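You operate a simulated robot arm through the tools that you are given. There is no shell and no other tool.

The job below is to be done with a simulated robot arm. You get a single attempt, and the scene is never put back.

JOB
Vacuum the dust off the cleaning bench, then stop the extractor.
Fine: start the extractor, open the inlet slide and leave it open; grey nozzle back on the tool board. Set down upright: grey nozzle. What is to be rubbed or washed off counts as gone when no trace of it is left.

Only the result counts: the job must be done as asked and must still hold three seconds after the hand-in. Knocking over, shifting, dropping, spilling or breaking anything else fails it.

ROBOT AND FRAMES
A 6-joint arm with a two-finger gripper, fixed in place. Base frame: the origin is at the foot of the arm, x ahead of it, y to its left, z up. Readings come in cm, degrees, newtons and seconds.
Its first joint turns from -166.0 to 166.0 degrees. Payload 2.45 kg.
The TCP is the grasp point between the finger pads, 2 cm short of the fingertips. In the tool frame z runs along the fingers and y along their closing line. The gripper opens to 14 cm. The gripper's body begins 16.8 cm behind the TCP.
Orientation is that of the tool frame in the base frame, as a unit quaternion [x, y, z, w]. With the fingers straight down and closing along the base's y, the tool's x points along the base's -x, its y along +y and its z along -z.

CONTROLS
- The arm moves only by the tool send_rows. Its argument "motion" is a list of rows, each a list of 7 numbers: the shift along the base's x, y, z in units of 25 mm (1.0 is 25 mm), then the turn, a rotation vector about the base's x, y, z in units of 4 degrees (1.0 is 4 degrees), then the opening, from 0 (shut) to 1 (fully open). In form: [[x, y, z, ax, ay, az, jaw], ...]. A call has 1 to 20 rows; each row shifts and turns the commanded pose from where the row before left it. A call with a number of a shift or a turn outside -1 to 1 is refused whole. Rows are played at 5 a second. More than 5 cm and 8.6 degrees between two rows, or a gripper value outside its range, and nothing of the call is played. A pose out of reach is approached as far as the arm can. The call stops where the force on the tool passes 50 N (or 10 N more than at its start, if that is more) or the arm is blocked; 0.2 s more then pass. The fingers move at their own pace (about 4.5 cm/s each) and stop on an object; they squeeze with about 43 N. The grip force told is the motor's: it shows also when the fingers shut on nothing. Time passes only in rows, and 0.2 s behind the last, so rows that do not move let the fingers close. The reply holds the time, the measured pose of the TCP, the force on the tool along the base axes, the opening and the grip force, in the units named above and with some noise, with the torque about the TCP (base axes, N m) and any sound that the robot's microphone picked up.
- Cameras (640 x 400 px; columns grow to the right, rows downward): "scene" is fixed at [22.04, 64.89, 172.19]; the picture's right is [-0.52, -0.85, 0.00], its down [-0.39, 0.24, -0.89] and it looks along [0.75, -0.46, -0.46] (base axes); focal length 371 px, centre (320, 200). "wrist" rides on the gripper at [7.8, 1.1, -20.9] in the tool frame; the picture's right is [-0.14, 0.99, 0.00], its down [-0.92, -0.13, -0.37] and it looks along [-0.36, -0.05, 0.93] (tool axes); focal length 280 px, centre (320, 200). There is no depth. A picture from a camera that has moved, and an enlarged one, comes with that camera's place and axes in the base frame and with its lens.
- get_image(camera): a new picture of that camera. It takes no simulated time.
- zoom(camera, box): a new picture of the part [left, top, right, bottom] of that camera's present view, enlarged. It takes no simulated time.
- close_job(): hands the job in; it is judged then, once.

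Places have to be worked out from the pictures, the camera data and where the tool is seen. Open the gripper and draw the arm clear of the work before you hand the job in, unless the task says otherwise.

The tools are called after ">>>" as a command line: name --pt "numbers of a row" for each row, then --argument value for the rest, lists and objects as JSON in quotes. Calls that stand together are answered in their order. send_rows: Moves the arm, as the interface text tells. Its arguments: {"type":"object","properties":{"motion":{"type":"array"}},"required":["motion"]} The other tools are called the same way: get_image (camera) takes a picture; zoom (camera, box) takes an enlarged picture of a part of a camera's view; close_job () hands the job in.

At the start:

```text
t: 0.0
tcp_pos: [56.55, 3.24, 150.54]
ee_rot: [0.0, 1.0, 0.0, 0.0]
force: [-0.3, 0.6, 0.5]
wrist_torque: [-0.03, 0.01, 0.02]
width: 14.0
grip_force: 0.0
```

scene: 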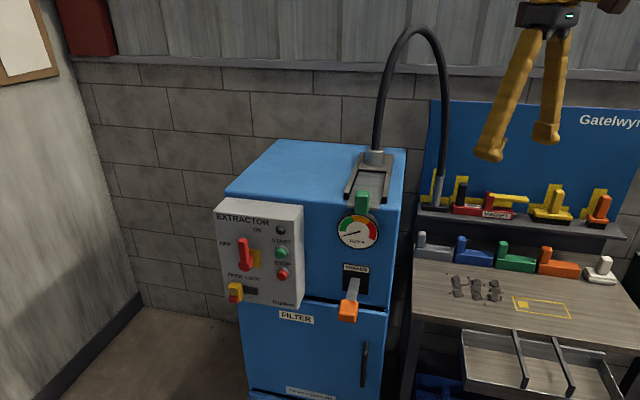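
wrist: 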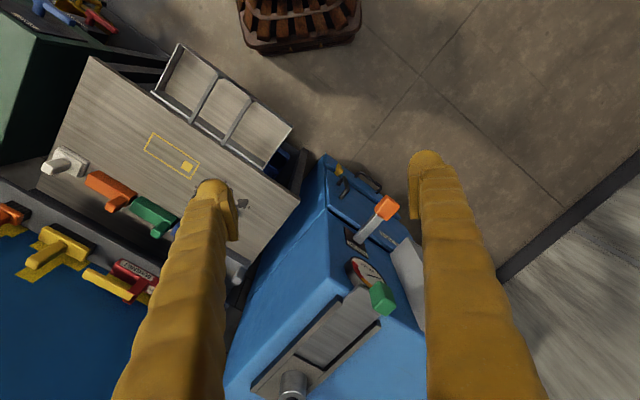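

The pictures show a blue extractor with a control panel, an inlet slide with a green handle on top, and a tool board with several tools. I'll look closer before moving.

>>> zoom --camera "scene" --box '[200, 180, 400, 330]'

>>> zoom --camera "scene" --box '[400, 150, 640, 320]'

>>> zoom --camera "wrist" --box '[0, 50, 320, 310]'

>>> zoom --camera "scene" --box '[330, 10, 470, 260]'

>>> zoom --camera "wrist" --box '[220, 140, 440, 400]'

```text
2.67 times, centred on (300, 255) of scene
camera zoom: at [22.04, 64.89, 172.19], right [-0.52, -0.85, 0.0], down [-0.39, 0.24, -0.89], along [0.75, -0.46, -0.46], focal length 990 px, centre (373, 53)
```

zoom: 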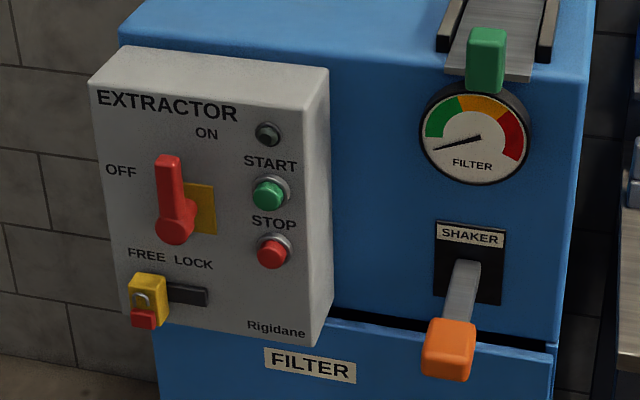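

```text
2.35 times, centred on (520, 235) of scene
camera zoom: at [22.04, 64.89, 172.19], right [-0.52, -0.85, 0.0], down [-0.39, 0.24, -0.89], along [0.75, -0.46, -0.46], focal length 873 px, centre (-151, 118)
```

zoom: 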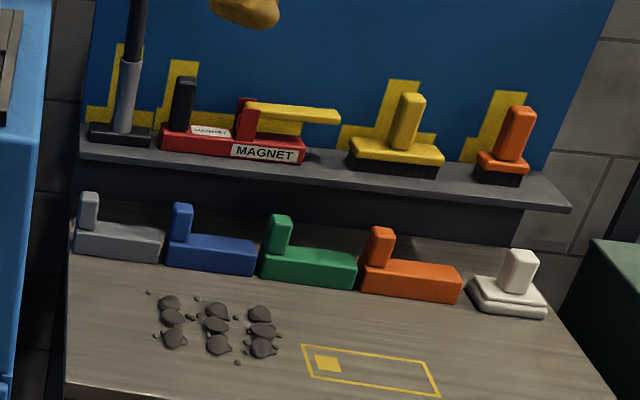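

```text
1.54 times, centred on (160, 180) of wrist
camera zoom: at [48.75, 4.45, 171.58], right [0.14, 0.99, 0.0], down [0.92, -0.13, 0.37], along [0.36, -0.05, -0.93], focal length 431 px, centre (566, 231)
```

zoom: 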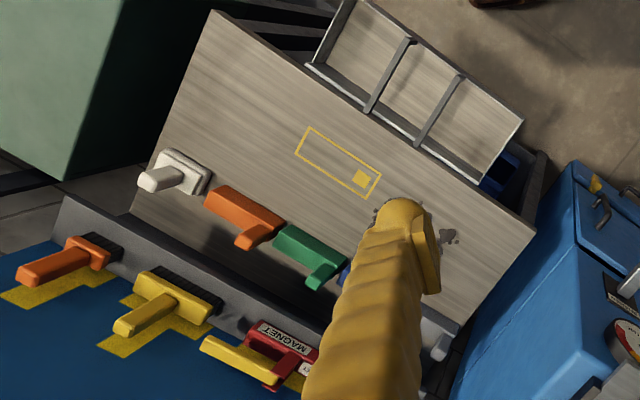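

```text
1.60 times, centred on (400, 135) of scene
camera zoom: at [22.04, 64.89, 172.19], right [-0.52, -0.85, 0.0], down [-0.39, 0.24, -0.89], along [0.75, -0.46, -0.46], focal length 594 px, centre (192, 304)
```

zoom: 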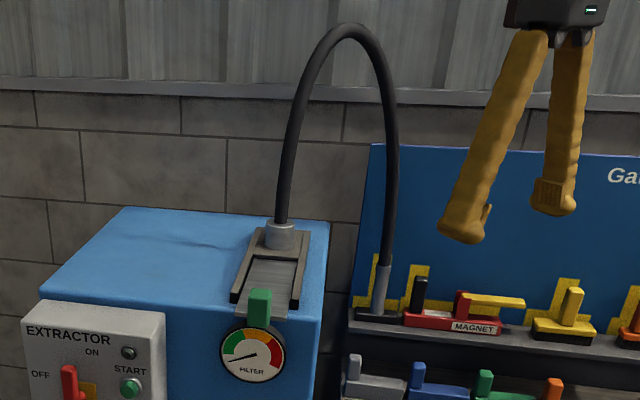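

```text
1.54 times, centred on (330, 270) of wrist
camera zoom: at [48.75, 4.45, 171.58], right [0.14, 0.99, 0.0], down [0.92, -0.13, 0.37], along [0.36, -0.05, -0.93], focal length 431 px, centre (305, 92)
```

zoom: 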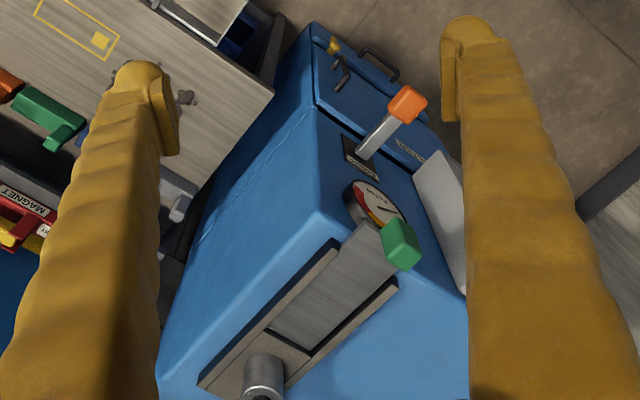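

The extractor panel faces the arm diagonally, with its front normal near (-0.74, 0.67). I'll turn the tool towards it and back off to get a better wrist view.

>>> send_rows --pt "-0.4 0.5 0 0 0 -1 1" --pt "-0.4 0.5 0 0 0 -1 1" --pt "-0.4 0.5 0 0 0 -1 1" --pt "-0.4 0.5 0 0 0 -1 1" --pt "-0.4 0.5 0 0 0 -1 1" --pt "-0.4 0.5 0 0 0 -1 1" --pt "-0.4 0.5 0 0 0 -1 1" --pt "-0.4 0.5 0 0 0 -1 1" --pt "-0.4 0.5 0 0 0 -1 1" --pt "-0.4 0.5 0 0 0 -1 1" --pt "0 0 0 -0.67 -0.74 0 1" --pt "0 0 0 -0.67 -0.74 0 1" --pt "0 0 0 -0.67 -0.74 0 1" --pt "0 0 0 -0.67 -0.74 0 1" --pt "0 0 0 -0.67 -0.74 0 1" --pt "0 0 0 -0.67 -0.74 0 1" --pt "0 0 0 -0.67 -0.74 0 1" --pt "0 0 0 -0.67 -0.74 0 1" --pt "0 0 0 -0.67 -0.74 0 1" --pt "0 0 0 -0.67 -0.74 0 1"

>>> get_image --camera "wrist"

>>> get_image --camera "scene"

```text
t: 4.2
tcp_pos: [46.54, 15.76, 150.64]
ee_rot: [0.322, 0.883, -0.13, 0.316]
force: [0.1, 0.4, 0.4]
wrist_torque: [0.0, 0.02, 0.0]
width: 13.98
grip_force: 0.1
```

```text
taken
camera wrist: at [32.72, 29.47, 161.62], right [0.72, 0.69, 0.06], down [0.29, -0.39, 0.88], along [0.63, -0.62, -0.48], focal length 280 px, centre (320, 200)
```

wrist: 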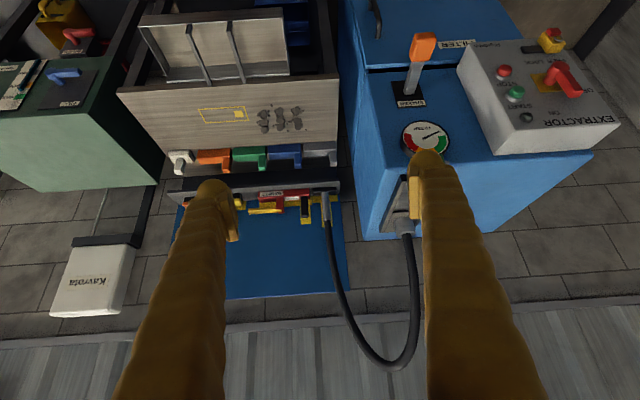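

```text
taken
```

scene: 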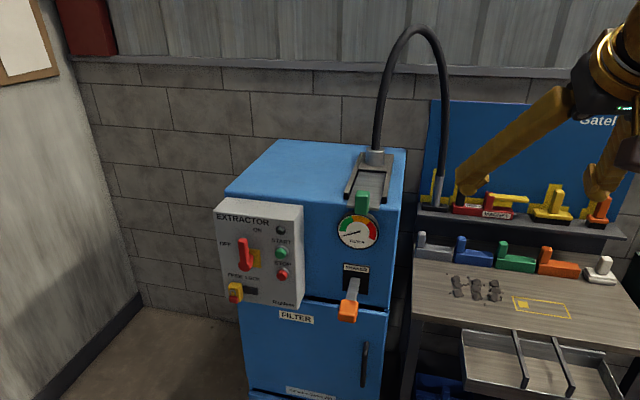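

The view lines up with the machine, though upside-down. I'll zoom in on the panel, slide and bench to triangulate.

>>> zoom --camera "wrist" --box '[440, 10, 640, 170]'

>>> zoom --camera "wrist" --box '[340, 20, 500, 260]'

>>> zoom --camera "wrist" --box '[150, 80, 350, 240]'

```text
2.50 times, centred on (540, 90) of wrist
camera zoom: at [32.72, 29.47, 161.62], right [0.72, 0.69, 0.06], down [0.29, -0.39, 0.88], along [0.63, -0.62, -0.48], focal length 701 px, centre (-230, 475)
```

zoom: 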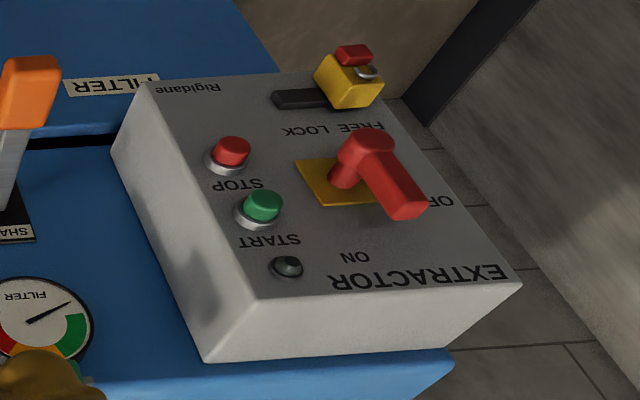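

```text
1.67 times, centred on (420, 140) of wrist
camera zoom: at [32.72, 29.47, 161.62], right [0.72, 0.69, 0.06], down [0.29, -0.39, 0.88], along [0.63, -0.62, -0.48], focal length 467 px, centre (153, 300)
```

zoom: 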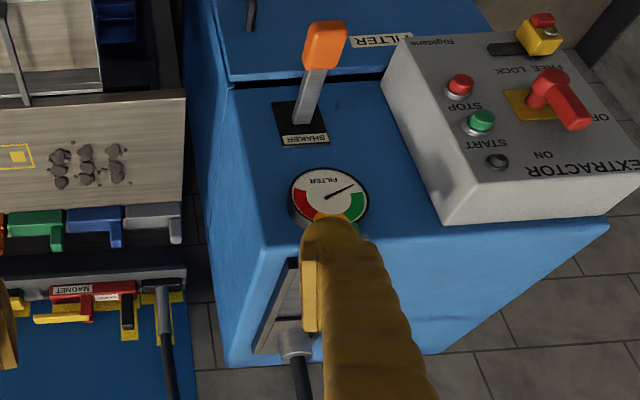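

```text
2.50 times, centred on (250, 160) of wrist
camera zoom: at [32.72, 29.47, 161.62], right [0.72, 0.69, 0.06], down [0.29, -0.39, 0.88], along [0.63, -0.62, -0.48], focal length 701 px, centre (495, 300)
```

zoom: 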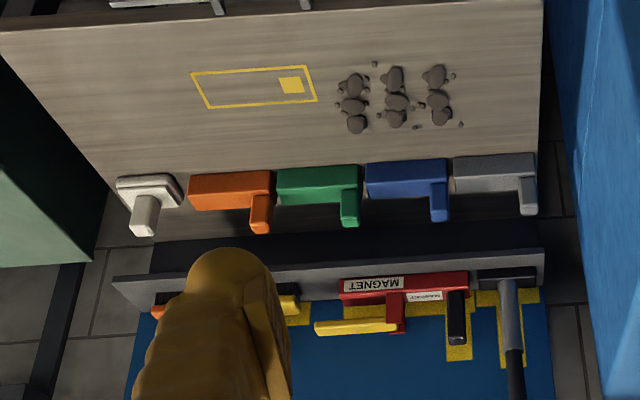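

START triangulates to about (99, 30.4, 111.7). I'll move along the front to look straight at the control panel from about 50 cm.

>>> send_rows --pt "0.9 0.92 -0.95 -0.485 -0.485 0 1" --pt "0.9 0.92 -0.95 -0.485 -0.485 0 1" --pt "0.9 0.92 -0.95 -0.485 -0.485 0 1" --pt "0.9 0.92 -0.95 -0.485 -0.485 0 1" --pt "0.9 0.92 -0.95 -0.485 -0.485 0 1" --pt "0.9 0.92 -0.95 -0.485 -0.485 0 1" --pt "0.9 0.92 -0.95 -0.485 -0.485 0 1" --pt "0.9 0.92 -0.95 -0.485 -0.485 0 1" --pt "0.9 0.92 -0.95 -0.485 -0.485 0 1" --pt "0.9 0.92 -0.95 -0.485 -0.485 0 1" --pt "0.9 0.92 -0.95 0 0 0 1" --pt "0.9 0.92 -0.95 0 0 0 1" --pt "0.9 0.92 -0.95 0 0 0 1" --pt "0.9 0.92 -0.95 0 0 0 1" --pt "0.9 0.92 -0.95 0 0 0 1"

>>> get_image --camera "wrist"

>>> get_image --camera "scene"

```text
t: 7.4
tcp_pos: [80.23, 50.32, 115.17]
ee_rot: [0.281, 0.783, -0.219, 0.509]
force: [0.5, -0.2, 0.5]
wrist_torque: [0.06, 0.09, 0.04]
width: 14.0
grip_force: 0.1
```

```text
taken
camera wrist: at [64.27, 66.09, 116.04], right [0.7, 0.71, 0.07], down [-0.04, -0.06, 1.0], along [0.71, -0.7, -0.02], focal length 280 px, centre (320, 200)
```

wrist: 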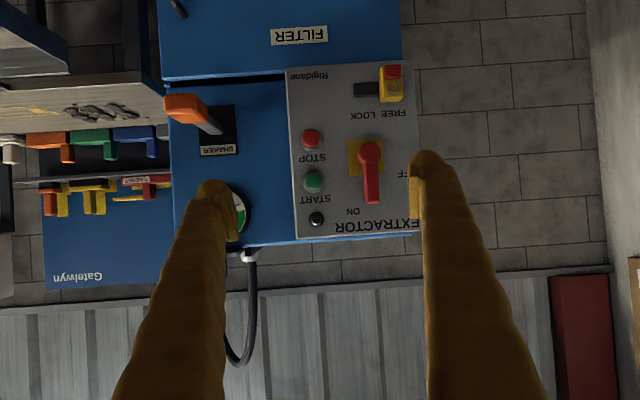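

```text
taken
```

scene: 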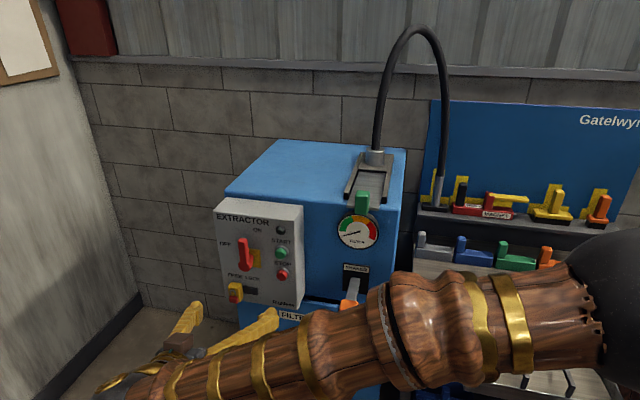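

The arm reaches here fine; zooming on the panel for a head-on look at the switch and lock.

>>> zoom --camera "wrist" --box '[280, 50, 430, 250]'

>>> zoom --camera "wrist" --box '[150, 60, 300, 260]'

```text
2.00 times, centred on (355, 150) of wrist
camera zoom: at [64.27, 66.09, 116.04], right [0.7, 0.71, 0.07], down [-0.04, -0.06, 1.0], along [0.71, -0.7, -0.02], focal length 561 px, centre (250, 300)
```

zoom: 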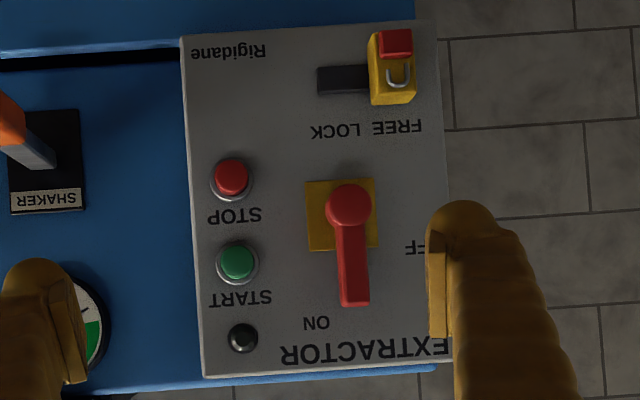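

```text
2.00 times, centred on (225, 160) of wrist
camera zoom: at [64.27, 66.09, 116.04], right [0.7, 0.71, 0.07], down [-0.04, -0.06, 1.0], along [0.71, -0.7, -0.02], focal length 561 px, centre (510, 280)
```

zoom: 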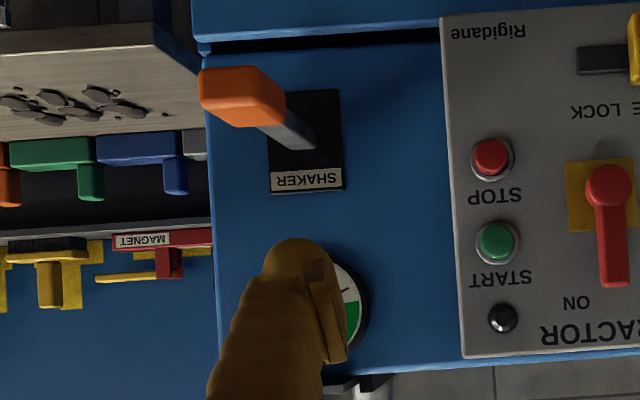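

The switch handle already points to ON and the slider is at FREE, so only START is needed. I'll close the fingers, level the tool and stop about 6 cm short of the START button.

>>> send_rows --pt "0 0 0 -0.69 -0.73 -0.07 0" --pt "0 0 0 -0.69 -0.73 -0.07 0" --pt "0 0 0 -0.69 -0.73 -0.07 0" --pt "0 0 0 -0.69 -0.73 -0.07 0" --pt "0 0 0 -0.69 -0.73 -0.07 0" --pt "0 0 0 -0.43 -0.46 -0.05 0" --pt "0 0 0 0 0 0 0" --pt "0 0 0 0 0 0 0" --pt "0.88 -0.95 -0.238 0 0 0 0" --pt "0.88 -0.95 -0.238 0 0 0 0" --pt "0.88 -0.95 -0.238 0 0 0 0" --pt "0.88 -0.95 -0.238 0 0 0 0" --pt "0.88 -0.95 -0.238 0 0 0 0" --pt "0.88 -0.95 -0.238 0 0 0 0"

>>> get_image --camera "wrist"

>>> get_image --camera "scene"

```text
t: 10.4
tcp_pos: [93.16, 36.02, 111.62]
ee_rot: [0.248, 0.663, -0.287, 0.646]
force: [-0.2, 0.3, 0.1]
wrist_torque: [-0.01, 0.0, 0.01]
width: 0.01
grip_force: 29.6
```

```text
taken
camera wrist: at [78.9, 51.19, 103.76], right [0.7, 0.71, 0.08], down [-0.31, 0.21, 0.93], along [0.64, -0.67, 0.37], focal length 280 px, centre (320, 200)
```

wrist: 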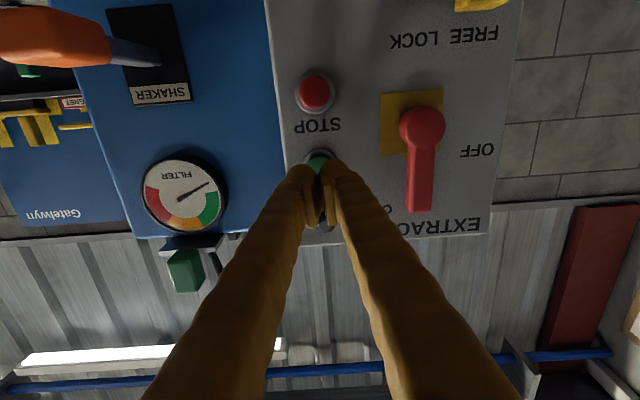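

```text
taken
```

scene: 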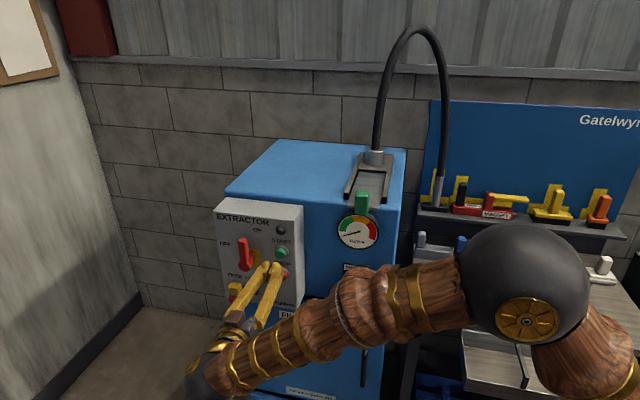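

Aim is on the START button, with the fingertip about 6 cm short. Advancing gently towards it.

>>> send_rows --pt "0.3 -0.28 0 0 0 0 0" --pt "0.3 -0.28 0 0 0 0 0" --pt "0.3 -0.28 0 0 0 0 0" --pt "0.3 -0.28 0 0 0 0 0" --pt "0.3 -0.28 0 0 0 0 0" --pt "0.1 -0.1 0 0 0 0 0" --pt "0.1 -0.1 0 0 0 0 0"

>>> get_image --camera "scene"

>>> zoom --camera "wrist" --box '[240, 60, 440, 240]'

```text
t: 12.0
tcp_pos: [97.67, 31.95, 111.38]
ee_rot: [0.249, 0.662, -0.288, 0.645]
force: [-3.6, 2.0, 1.0]
wrist_torque: [-0.03, -0.09, -0.08]
width: 0.01
grip_force: 29.3
heard: click
```

```text
taken
```

scene: 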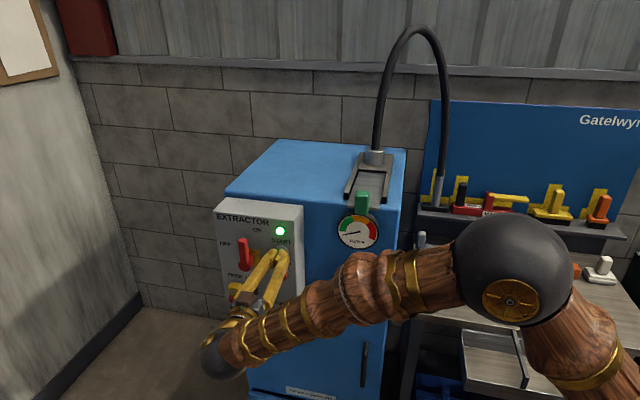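

```text
2.22 times, centred on (340, 150) of wrist
camera zoom: at [83.32, 47.24, 103.65], right [0.7, 0.71, 0.08], down [-0.31, 0.21, 0.93], along [0.64, -0.67, 0.37], focal length 623 px, centre (276, 311)
```

zoom: 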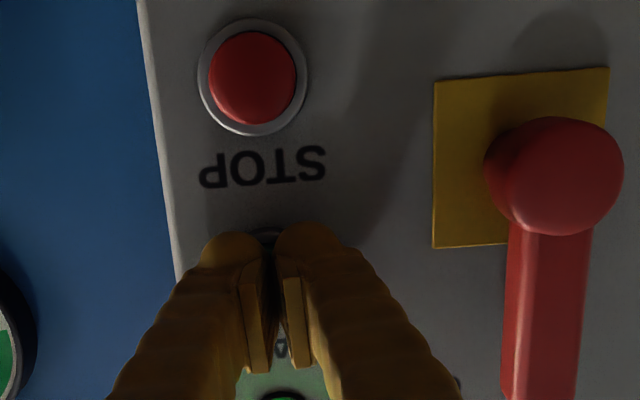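

A click, and the lamp is green: the extractor is running. I back straight off, then rise and look at the slide.

>>> send_rows --pt "-0.71 0.7 0 0 0 0 0" --pt "-0.71 0.7 0 0 0 0 0" --pt "-0.71 0.7 0 0 0 0 0" --pt "-0.71 0.7 0 0 0 0 0" --pt "-0.71 0.7 0 0 0 0 0" --pt "-0.71 0.7 0 0 0 0 0" --pt "-0.4 -0.5 1 0.7 0.71 0 0.5" --pt "-0.4 -0.5 1 0.7 0.71 0 0.5" --pt "-0.4 -0.5 1 0.7 0.71 0 0.5" --pt "-0.4 -0.5 1 0.7 0.71 0 0.5" --pt "-0.4 -0.5 1 0.7 0.71 0 0.5" --pt "-0.4 -0.5 1 0.7 0.71 0 0.5" --pt "-0.4 -0.5 1 0.7 0.71 0 0.5" --pt "-0.4 -0.5 1 0.7 0.71 0 0.5" --pt "-0.4 -0.5 1 0.7 0.71 0 0.5" --pt "-0.4 -0.5 1 0.7 0.71 0 0.5" --pt "-0.4 -0.5 1 0.7 0.71 0 0.5" --pt "-0.4 -0.5 1 0 0 0 0.5" --pt "-0.4 -0.5 1 0 0 0 0.5" --pt "-0.4 -0.5 1 0 0 0 0.5"

>>> get_image --camera "wrist"

>>> get_image --camera "scene"

```text
t: 16.2
tcp_pos: [72.93, 24.98, 146.48]
ee_rot: [0.324, 0.862, -0.16, 0.357]
force: [-0.3, 0.3, 0.0]
wrist_torque: [-0.02, 0.02, -0.02]
width: 6.99
grip_force: 0.1
```

```text
taken
camera wrist: at [58.92, 39.97, 155.37], right [0.74, 0.67, 0.06], down [0.22, -0.32, 0.92], along [0.64, -0.67, -0.38], focal length 280 px, centre (320, 200)
```

wrist: 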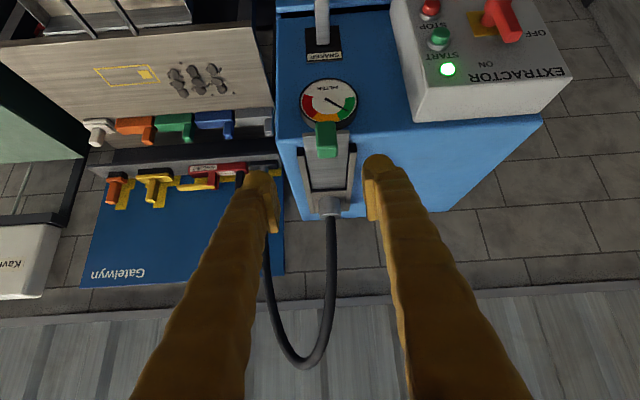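

```text
taken
```

scene: 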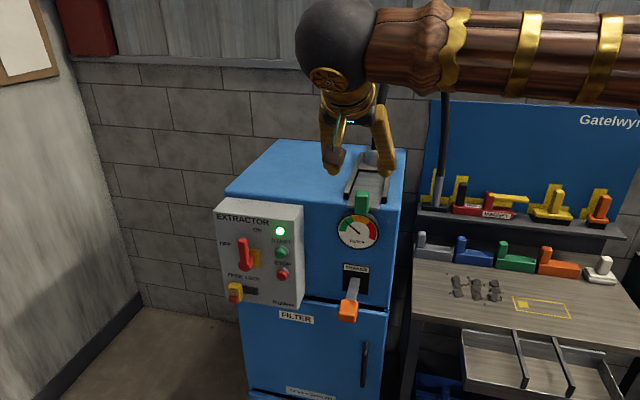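

>>> zoom --camera "wrist" --box '[270, 70, 400, 230]'

>>> zoom --camera "scene" --box '[320, 130, 420, 260]'

>>> zoom --camera "wrist" --box '[70, 30, 290, 210]'

```text
2.50 times, centred on (335, 150) of wrist
camera zoom: at [58.92, 39.97, 155.37], right [0.74, 0.67, 0.06], down [0.22, -0.32, 0.92], along [0.64, -0.67, -0.38], focal length 701 px, centre (282, 325)
```

zoom: 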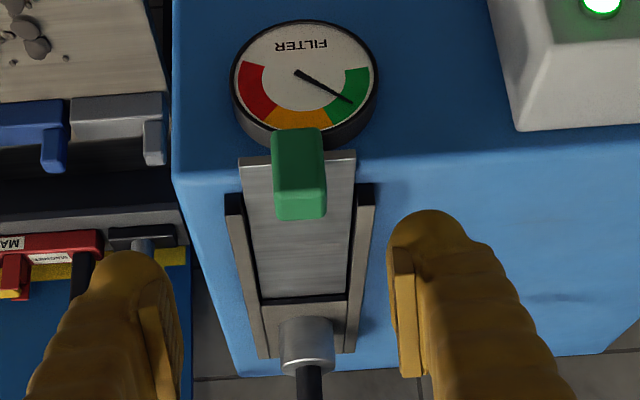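

```text
3.08 times, centred on (370, 195) of scene
camera zoom: at [22.04, 64.89, 172.19], right [-0.52, -0.85, 0.0], down [-0.39, 0.24, -0.89], along [0.75, -0.46, -0.46], focal length 1142 px, centre (166, 215)
```

zoom: 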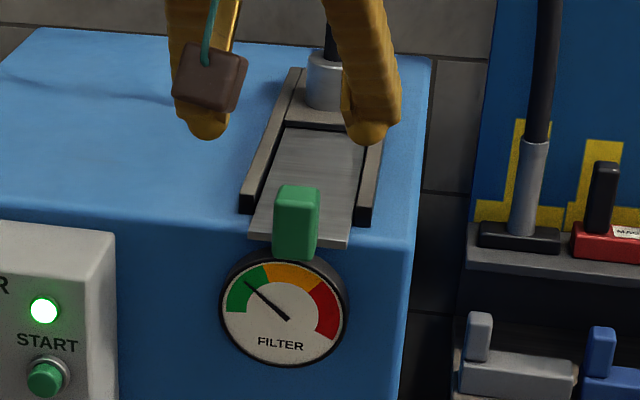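

```text
2.22 times, centred on (180, 120) of wrist
camera zoom: at [58.92, 39.97, 155.37], right [0.74, 0.67, 0.06], down [0.22, -0.32, 0.92], along [0.64, -0.67, -0.38], focal length 623 px, centre (631, 378)
```

zoom: 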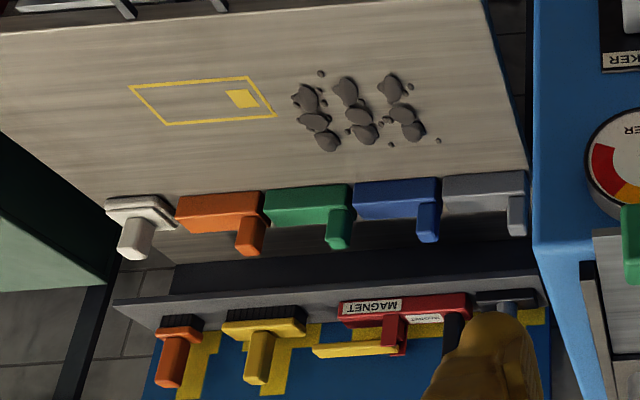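

Filter gauge is in the green and the slide plate is pushed in; its handle is at about (88.9, 11.2, 126.9). I'll come level in front of the handle with about 12 cm standoff.

>>> send_rows --pt "0.375 -0.27 -0.945 -0.55 -0.555 0 0.5" --pt "0.375 -0.27 -0.945 -0.55 -0.555 0 0.5" --pt "0.375 -0.27 -0.945 -0.55 -0.555 0 0.5" --pt "0.375 -0.27 -0.945 -0.55 -0.555 0 0.5" --pt "0.375 -0.27 -0.945 -0.55 -0.555 0 0.5" --pt "0.375 -0.27 -0.945 -0.55 -0.555 0 0.5" --pt "0.375 -0.27 -0.945 -0.55 -0.555 0 0.5" --pt "0.375 -0.27 -0.945 -0.55 -0.555 0 0.5"

>>> get_image --camera "wrist"

>>> get_image --camera "scene"

```text
t: 18.0
tcp_pos: [80.58, 19.54, 127.36]
ee_rot: [0.286, 0.762, -0.238, 0.531]
force: [0.2, 0.1, 0.3]
wrist_torque: [0.04, 0.02, 0.04]
width: 7.0
grip_force: 0.0
```

```text
taken
camera wrist: at [65.18, 35.77, 126.77], right [0.72, 0.69, 0.07], down [-0.08, -0.02, 1.0], along [0.69, -0.72, 0.05], focal length 280 px, centre (320, 200)
```

wrist: 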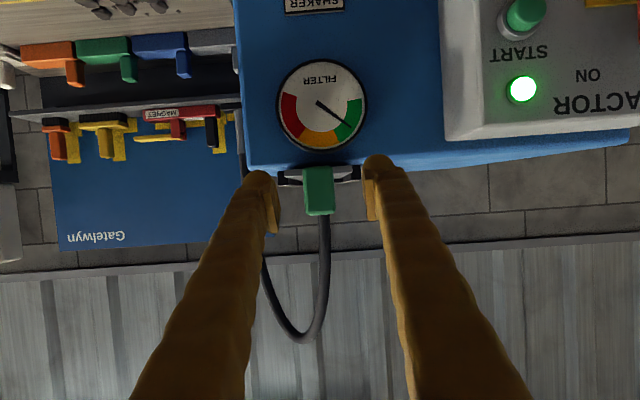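

```text
taken
```

scene: 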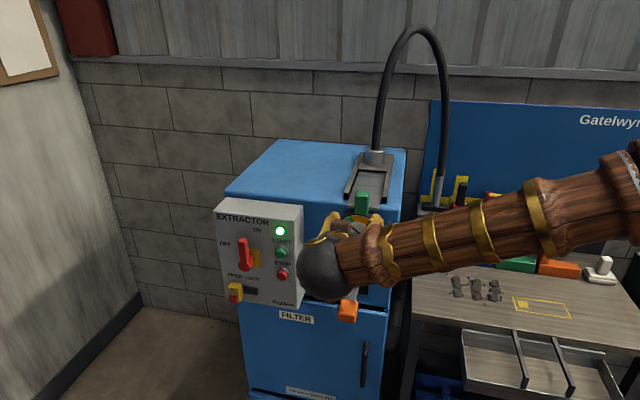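

Handle is centred between the fingers. Advancing 11 cm and closing on it.

>>> send_rows --pt "0.63 -0.62 0.06 0 0 0 0.5" --pt "0.63 -0.62 0.06 0 0 0 0.5" --pt "0.63 -0.62 0.06 0 0 0 0.5" --pt "0.63 -0.62 0.06 0 0 0 0.5" --pt "0.63 -0.62 0 0 0 0 0.5"

>>> get_image --camera "wrist"

>>> zoom --camera "scene" --box '[320, 130, 420, 260]'

```text
t: 19.2
tcp_pos: [88.43, 11.9, 128.21]
ee_rot: [0.286, 0.762, -0.238, 0.531]
force: [0.5, -1.4, -0.5]
wrist_torque: [0.02, -0.03, 0.01]
width: 6.99
grip_force: 0.0
```

```text
taken
camera wrist: at [73.07, 28.04, 127.54], right [0.72, 0.69, 0.07], down [-0.08, -0.02, 1.0], along [0.69, -0.72, 0.05], focal length 280 px, centre (320, 200)
```

wrist: 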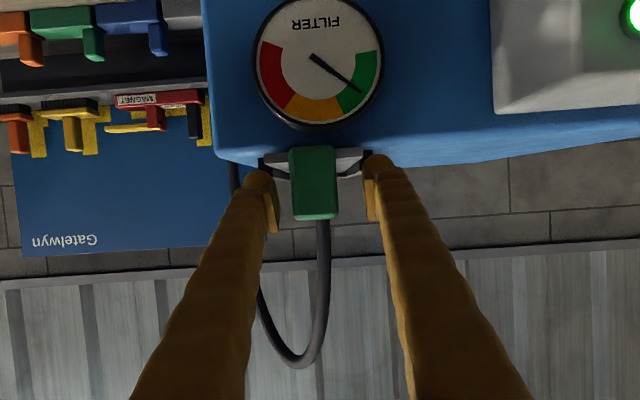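

```text
3.08 times, centred on (370, 195) of scene
camera zoom: at [22.04, 64.89, 172.19], right [-0.52, -0.85, 0.0], down [-0.39, 0.24, -0.89], along [0.75, -0.46, -0.46], focal length 1142 px, centre (166, 215)
```

zoom: 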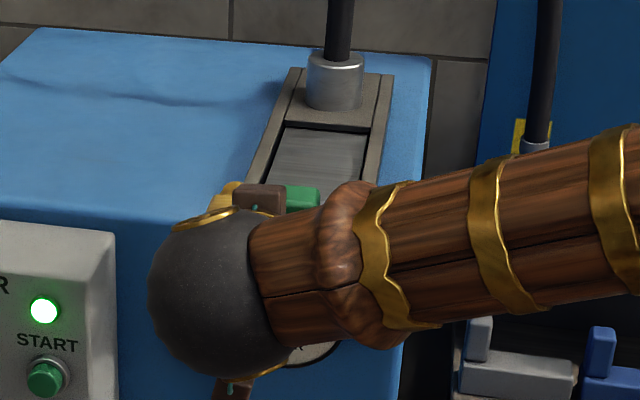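

Handle is between the finger pads, about 1.7 cm inside its front face. Closing on it.

>>> send_rows --pt "0 0 0 0 0 0 0" --pt "0 0 0 0 0 0 0" --pt "0 0 0 0 0 0 0" --pt "0 0 0 0 0 0 0" --pt "0 0 0 0 0 0 0"

```text
t: 20.1
tcp_pos: [88.2, 11.49, 128.19]
ee_rot: [0.289, 0.76, -0.24, 0.53]
force: [-18.4, -3.2, 5.2]
wrist_torque: [0.35, -0.67, -0.41]
width: 3.64
grip_force: 39.1
stopped in row 4: the force on the tool passed its limit at 54 N (the readings are from after the stop); the commanded pose is now the measured one
```

The handle is gripped, width 3.64. Pulling the slide out straight along the rails in small steps.

>>> send_rows --pt "-0.2 0.2 0 0 0 0 0" --pt "-0.2 0.2 0 0 0 0 0" --pt "-0.2 0.2 0 0 0 0 0"

>>> get_image --camera "wrist"

>>> zoom --camera "scene" --box '[320, 130, 420, 260]'

```text
t: 20.9
tcp_pos: [86.78, 13.09, 128.18]
ee_rot: [0.289, 0.761, -0.24, 0.529]
force: [-30.8, -32.3, -10.0]
wrist_torque: [0.98, -0.62, -0.66]
width: 3.63
grip_force: 44.9
```

```text
taken
camera wrist: at [71.49, 29.35, 127.6], right [0.72, 0.69, 0.07], down [-0.08, -0.02, 1.0], along [0.68, -0.73, 0.04], focal length 280 px, centre (320, 200)
```

wrist: 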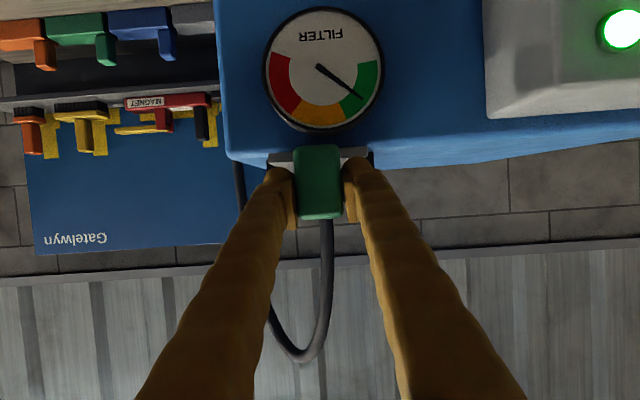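

```text
3.08 times, centred on (370, 195) of scene
camera zoom: at [22.04, 64.89, 172.19], right [-0.52, -0.85, 0.0], down [-0.39, 0.24, -0.89], along [0.75, -0.46, -0.46], focal length 1142 px, centre (166, 215)
```

zoom: 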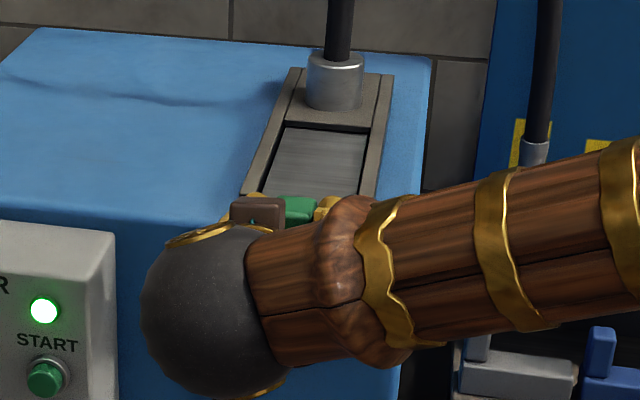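

There's about 44 N sideways along (-0.7,-0.7), so I'm biased to the +u side. I'll ease 0.4 cm that way and read again.

>>> send_rows --pt "-0.06 -0.06 0 0 0 0 0" --pt "-0.06 -0.06 0 0 0 0 0" --pt "0 0 0 0 0 0 0"

```text
t: 21.8
tcp_pos: [86.7, 13.03, 128.22]
ee_rot: [0.286, 0.763, -0.237, 0.53]
force: [18.6, 20.4, -6.2]
wrist_torque: [1.25, -0.5, -0.02]
width: 3.63
grip_force: 45.4
```

Sideways force flipped, so the line is between; I'll continue pulling on a slightly corrected direction and watch the force.

>>> send_rows --pt "-0.28 0.29 0 0 0 0 0" --pt "-0.3 0.265 0 0 0 0 0" --pt "0 0 0 0 0 0 0"

```text
t: 22.3
tcp_pos: [85.46, 14.24, 128.22]
ee_rot: [0.285, 0.762, -0.236, 0.531]
force: [5.8, 7.7, -3.8]
wrist_torque: [1.15, -0.54, -0.27]
width: 3.61
grip_force: 45.3
stopped in row 2: the force on the tool passed its limit at 53 N (the readings are from after the stop); the commanded pose is now the measured one
```

It stopped on a force spike after about 3.9 cm total travel. Checking whether the slide is at its end.

>>> get_image --camera "wrist"

>>> zoom --camera "scene" --box '[320, 130, 420, 260]'

```text
taken
camera wrist: at [70.06, 30.47, 127.59], right [0.72, 0.69, 0.07], down [-0.09, -0.02, 1.0], along [0.69, -0.72, 0.05], focal length 280 px, centre (320, 200)
```

wrist: 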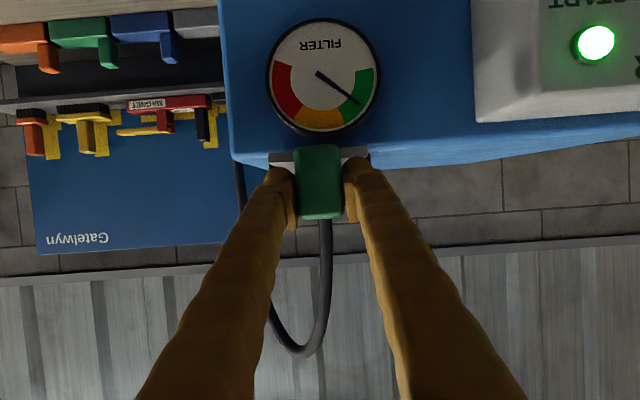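

```text
3.08 times, centred on (370, 195) of scene
camera zoom: at [22.04, 64.89, 172.19], right [-0.52, -0.85, 0.0], down [-0.39, 0.24, -0.89], along [0.75, -0.46, -0.46], focal length 1142 px, centre (166, 215)
```

zoom: 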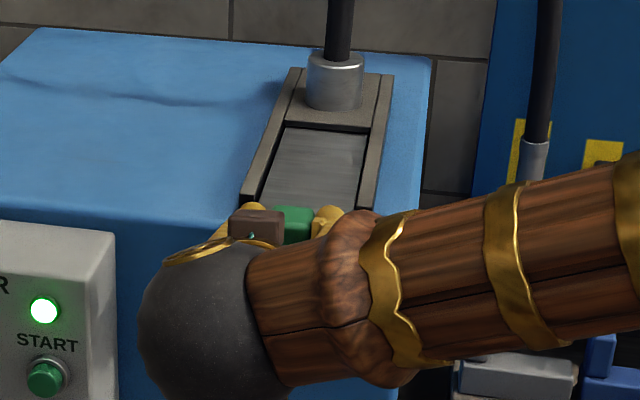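

Slide has come along with the handle and the plate still reaches under the rear block, so I keep pulling.

>>> send_rows --pt "-0.2 0.2 0 0 0 0 0" --pt "-0.2 0.2 0 0 0 0 0" --pt "0 0 0 0 0 0 0"

```text
t: 23.1
tcp_pos: [84.44, 15.21, 128.1]
ee_rot: [0.285, 0.762, -0.237, 0.531]
force: [15.0, 14.0, -12.0]
wrist_torque: [0.58, -0.88, -0.33]
width: 3.61
grip_force: 45.6
```

Still sliding at about 20 N side force; I continue with a small correction.

>>> send_rows --pt "-0.17 0.23 -0.02 0 0 0 0" --pt "-0.2 0.2 0 0 0 0 0" --pt "-0.2 0.2 0 0 0 0 0" --pt "0 0 0 0 0 0 0"

>>> zoom --camera "scene" --box '[320, 130, 420, 260]'

```text
t: 24.1
tcp_pos: [82.98, 16.67, 128.23]
ee_rot: [0.288, 0.761, -0.238, 0.53]
force: [20.5, -25.4, 1.0]
wrist_torque: [0.61, -0.84, -0.42]
width: 3.62
grip_force: 45.7
```

```text
3.08 times, centred on (370, 195) of scene
camera zoom: at [22.04, 64.89, 172.19], right [-0.52, -0.85, 0.0], down [-0.39, 0.24, -0.89], along [0.75, -0.46, -0.46], focal length 1142 px, centre (166, 215)
```

zoom: 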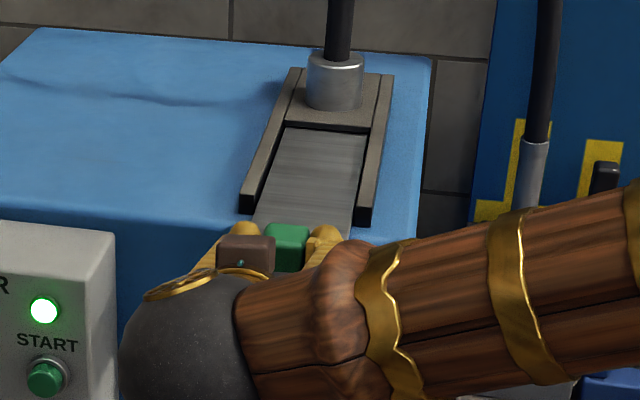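

The resistance is now 32 N along the pull axis, which looks like the end stop at about 7.4 cm travel. One small extra tug to confirm.

>>> send_rows --pt "-0.1 0.1 0 0 0 0 0" --pt "0 0 0 0 0 0 0"

```text
t: 24.7
tcp_pos: [82.68, 16.86, 128.23]
ee_rot: [0.287, 0.762, -0.238, 0.53]
force: [10.6, -32.6, 4.4]
wrist_torque: [0.59, -0.85, -0.45]
width: 3.62
grip_force: 45.2
```

That is the stop. I release the handle, back off and check.

>>> send_rows --pt "0 0 0 0 0 0 0.5" --pt "0 0 0 0 0 0 0.5" --pt "0 0 0 0 0 0 0.5" --pt "0 0 0 0 0 0 0.5" --pt "-0.5 0.5 0 0 0 0 0.5" --pt "-0.7 0.7 0 0 0 0 0.5" --pt "-0.7 0.7 0 0 0 0 0.5" --pt "-0.7 0.7 0 0 0 0 0.5" --pt "-0.5 0.5 0.5 0.7 0.7 0 0.5" --pt "-0.5 0.5 0.5 0.7 0.7 0 0.5" --pt "-0.5 0.5 0.5 0.7 0.7 0 0.5" --pt "-0.5 0.5 0.5 0.7 0.7 0 0.5" --pt "-0.5 0.5 0.5 0.7 0.7 0 0.5" --pt "-0.5 0.5 0.5 0.7 0.7 0 0.5"

>>> get_image --camera "wrist"

>>> get_image --camera "scene"

```text
t: 27.7
tcp_pos: [68.75, 30.94, 135.65]
ee_rot: [0.323, 0.857, -0.163, 0.367]
force: [0.5, 0.1, -0.2]
wrist_torque: [0.01, 0.0, 0.0]
width: 6.99
grip_force: 0.2
```

```text
taken
camera wrist: at [54.58, 46.08, 144.14], right [0.74, 0.67, 0.06], down [0.2, -0.3, 0.93], along [0.64, -0.68, -0.36], focal length 280 px, centre (320, 200)
```

wrist: 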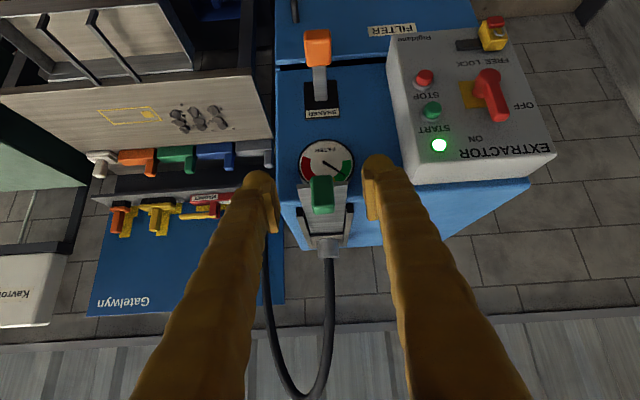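

```text
taken
```

scene: 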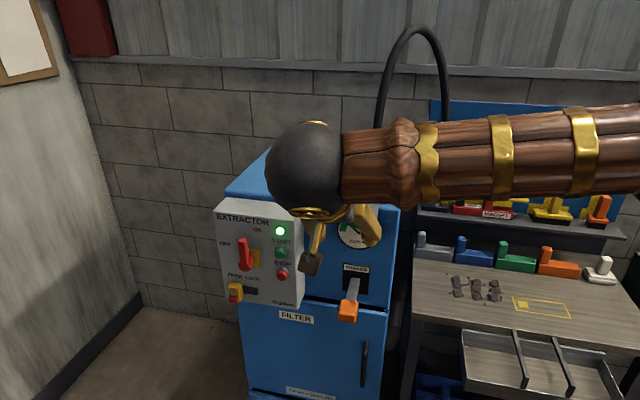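

Slide is pulled out and the gauge still reads green. Now I shift over in front of the bench to locate the nozzle and dust.

>>> send_rows --pt "-0.25 -0.96 0 0 0 0 0.5" --pt "-0.25 -0.96 0 0 0 0 0.5" --pt "-0.25 -0.96 0 0 0 0 0.5" --pt "-0.25 -0.96 0 0 0 0 0.5" --pt "-0.25 -0.96 0 0 0 0 0.5" --pt "-0.25 -0.96 0 0 0 0 0.5" --pt "-0.25 -0.96 0 0 0 0 0.5" --pt "-0.25 -0.96 0 0 0 0 0.5" --pt "-0.25 -0.96 0 0 0 0 0.5" --pt "-0.25 -0.96 0 0 0 0 0.5" --pt "-0.25 -0.96 0 0 0 0 0.5" --pt "-0.25 -0.96 0 0 0 0 0.5" --pt "-0.25 -0.96 0 0 0 0 0.5" --pt "-0.25 -0.96 0 0 0 0 0.5" --pt "-0.25 -0.96 0 0 0 0 0.5"

>>> get_image --camera "wrist"

>>> get_image --camera "scene"

```text
t: 30.9
tcp_pos: [59.48, -5.13, 135.75]
ee_rot: [0.323, 0.857, -0.164, 0.367]
force: [-1.0, 0.1, 0.4]
wrist_torque: [-0.02, 0.0, -0.01]
width: 7.01
grip_force: 0.0
```

```text
taken
camera wrist: at [45.21, 9.92, 144.09], right [0.74, 0.67, 0.06], down [0.2, -0.3, 0.93], along [0.64, -0.68, -0.36], focal length 280 px, centre (320, 200)
```

wrist: 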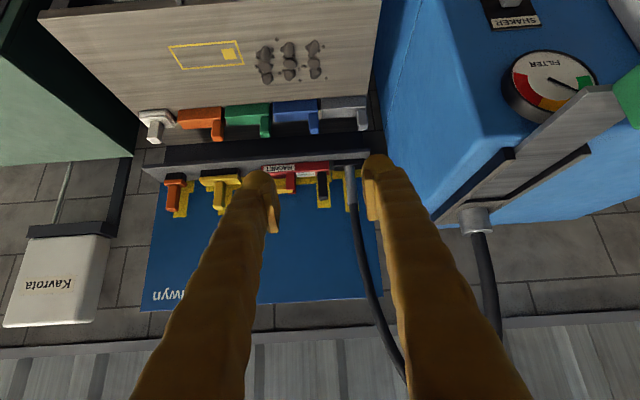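

```text
taken
```

scene: 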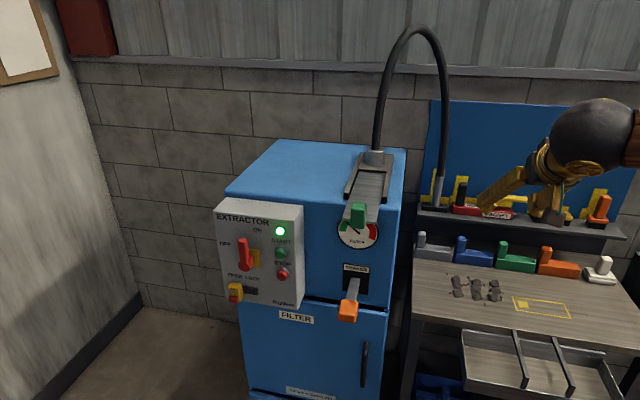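

>>> zoom --camera "wrist" --box '[230, 20, 410, 240]'

>>> zoom --camera "scene" --box '[400, 140, 520, 320]'

>>> zoom --camera "scene" --box '[320, 130, 420, 260]'

```text
1.82 times, centred on (320, 130) of wrist
camera zoom: at [45.21, 9.92, 144.09], right [0.74, 0.67, 0.06], down [0.2, -0.3, 0.93], along [0.64, -0.68, -0.36], focal length 510 px, centre (320, 327)
```

zoom: 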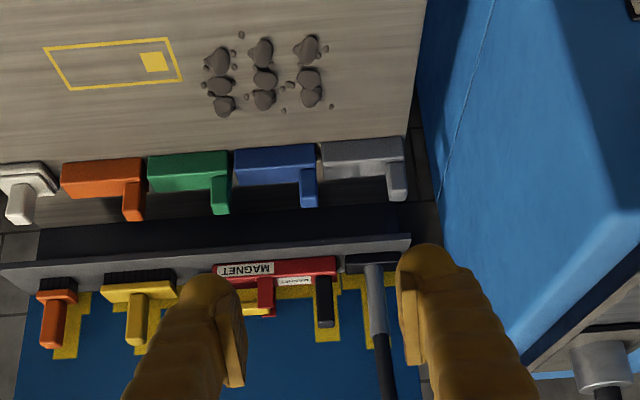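

```text
2.22 times, centred on (460, 230) of scene
camera zoom: at [22.04, 64.89, 172.19], right [-0.52, -0.85, 0.0], down [-0.39, 0.24, -0.89], along [0.75, -0.46, -0.46], focal length 825 px, centre (9, 133)
```

zoom: 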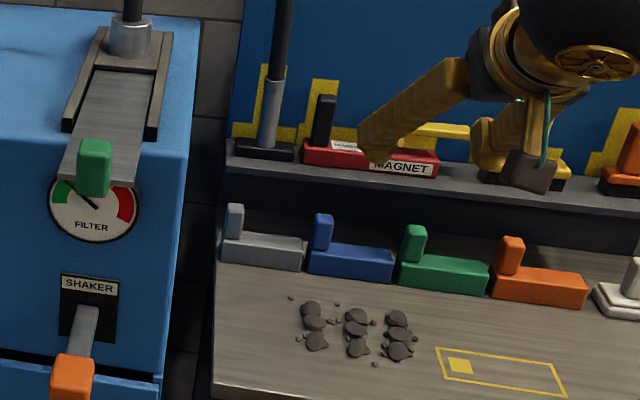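

```text
3.08 times, centred on (370, 195) of scene
camera zoom: at [22.04, 64.89, 172.19], right [-0.52, -0.85, 0.0], down [-0.39, 0.24, -0.89], along [0.75, -0.46, -0.46], focal length 1142 px, centre (166, 215)
```

zoom: 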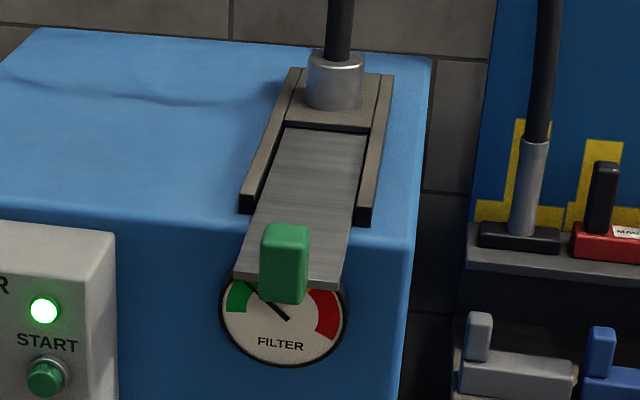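

The slide is fully out. The nozzle tube stands at about (107.7, -41.5), z 103–115. I'll fix the roll, tilt a bit more and stop about 14 cm in front of it.

>>> send_rows --pt "0.905 -0.625 -0.606 0.445 -0.44 -0.575 0.5" --pt "0.905 -0.625 -0.606 -0.7 -0.71 0 0.5" --pt "0.905 -0.625 -0.606 -0.7 -0.71 0 0.5" --pt "0.905 -0.625 -0.606 0 0 0 0.5" --pt "0.905 -0.625 -0.606 0 0 0 0.5" --pt "0.905 -0.625 -0.606 0 0 0 0.5" --pt "0.905 -0.625 -0.606 0 0 0 0.5" --pt "0.905 -0.625 -0.606 0 0 0 0.5" --pt "0.905 -0.625 -0.606 0 0 0 0.5" --pt "0.905 -0.625 -0.606 0 0 0 0.5" --pt "0.905 -0.625 -0.606 0 0 0 0.5" --pt "0.905 -0.625 -0.606 0 0 0 0.5" --pt "0.905 -0.625 -0.606 0 0 0 0.5" --pt "0.905 -0.625 -0.606 0 0 0 0.5" --pt "0.905 -0.625 -0.606 0 0 0 0.5" --pt "0.905 -0.625 -0.606 0 0 0 0.5" --pt "0.905 -0.625 -0.606 0 0 0 0.5"

>>> get_image --camera "wrist"

>>> get_image --camera "scene"

```text
t: 34.5
tcp_pos: [97.69, -31.59, 109.89]
ee_rot: [0.337, 0.819, -0.176, 0.43]
force: [0.0, 0.6, 0.6]
wrist_torque: [0.02, 0.0, -0.02]
width: 7.01
grip_force: 0.0
```

```text
taken
camera wrist: at [83.2, -15.51, 115.45], right [0.75, 0.65, 0.11], down [0.07, -0.25, 0.97], along [0.66, -0.72, -0.23], focal length 280 px, centre (320, 200)
```

wrist: 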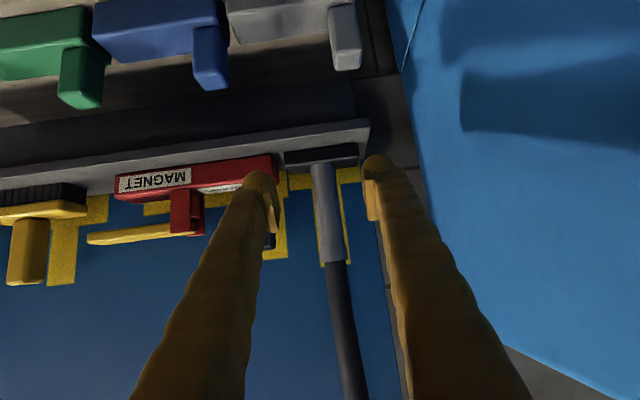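

```text
taken
```

scene: 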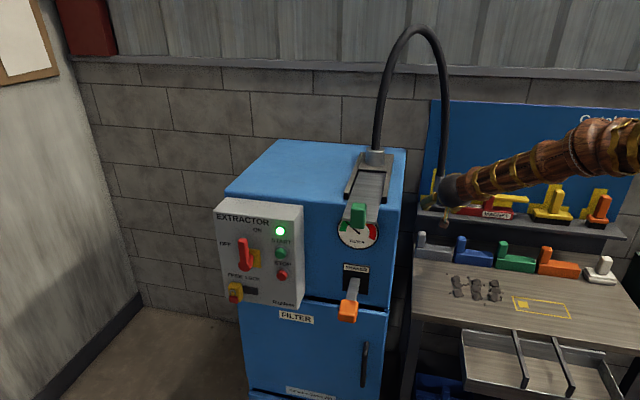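

Tube is lined up between the fingers; depth is still uncertain (A ≈105–112), so I step 6 cm forward and gauge by scale change.

>>> send_rows --pt "0.6 -0.533 0 0 0 0 0.5" --pt "0.6 -0.533 0 0 0 0 0.5" --pt "0.6 -0.533 0 0 0 0 0.5"

>>> get_image --camera "wrist"

>>> zoom --camera "scene" --box '[400, 140, 520, 260]'

```text
t: 35.3
tcp_pos: [102.34, -35.52, 109.78]
ee_rot: [0.337, 0.819, -0.176, 0.43]
force: [0.2, 1.0, 0.0]
wrist_torque: [0.0, 0.02, 0.03]
width: 7.01
grip_force: 0.1
```

```text
taken
camera wrist: at [87.79, -19.41, 115.33], right [0.75, 0.65, 0.12], down [0.07, -0.25, 0.97], along [0.66, -0.72, -0.23], focal length 280 px, centre (320, 200)
```

wrist: 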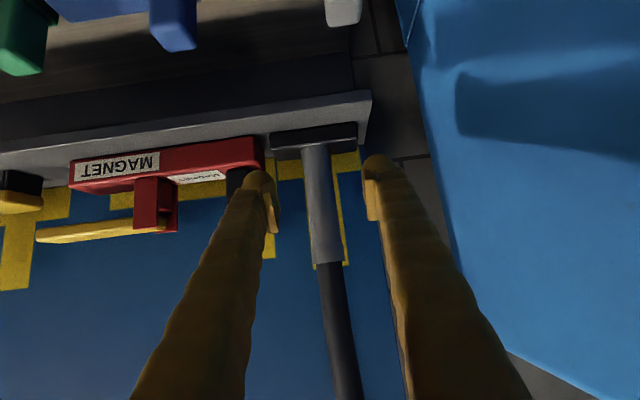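

```text
3.33 times, centred on (460, 200) of scene
camera zoom: at [22.04, 64.89, 172.19], right [-0.52, -0.85, 0.0], down [-0.39, 0.24, -0.89], along [0.75, -0.46, -0.46], focal length 1237 px, centre (-147, 200)
```

zoom: 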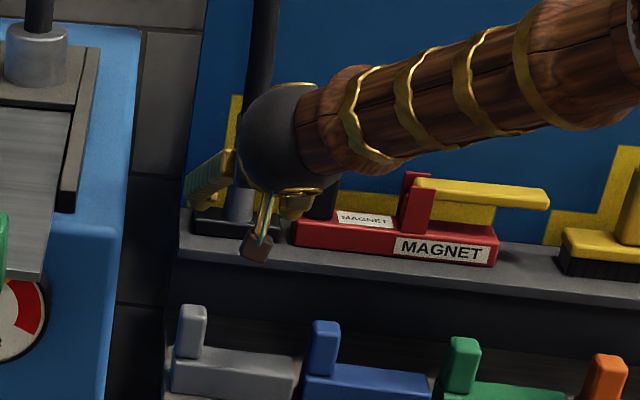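

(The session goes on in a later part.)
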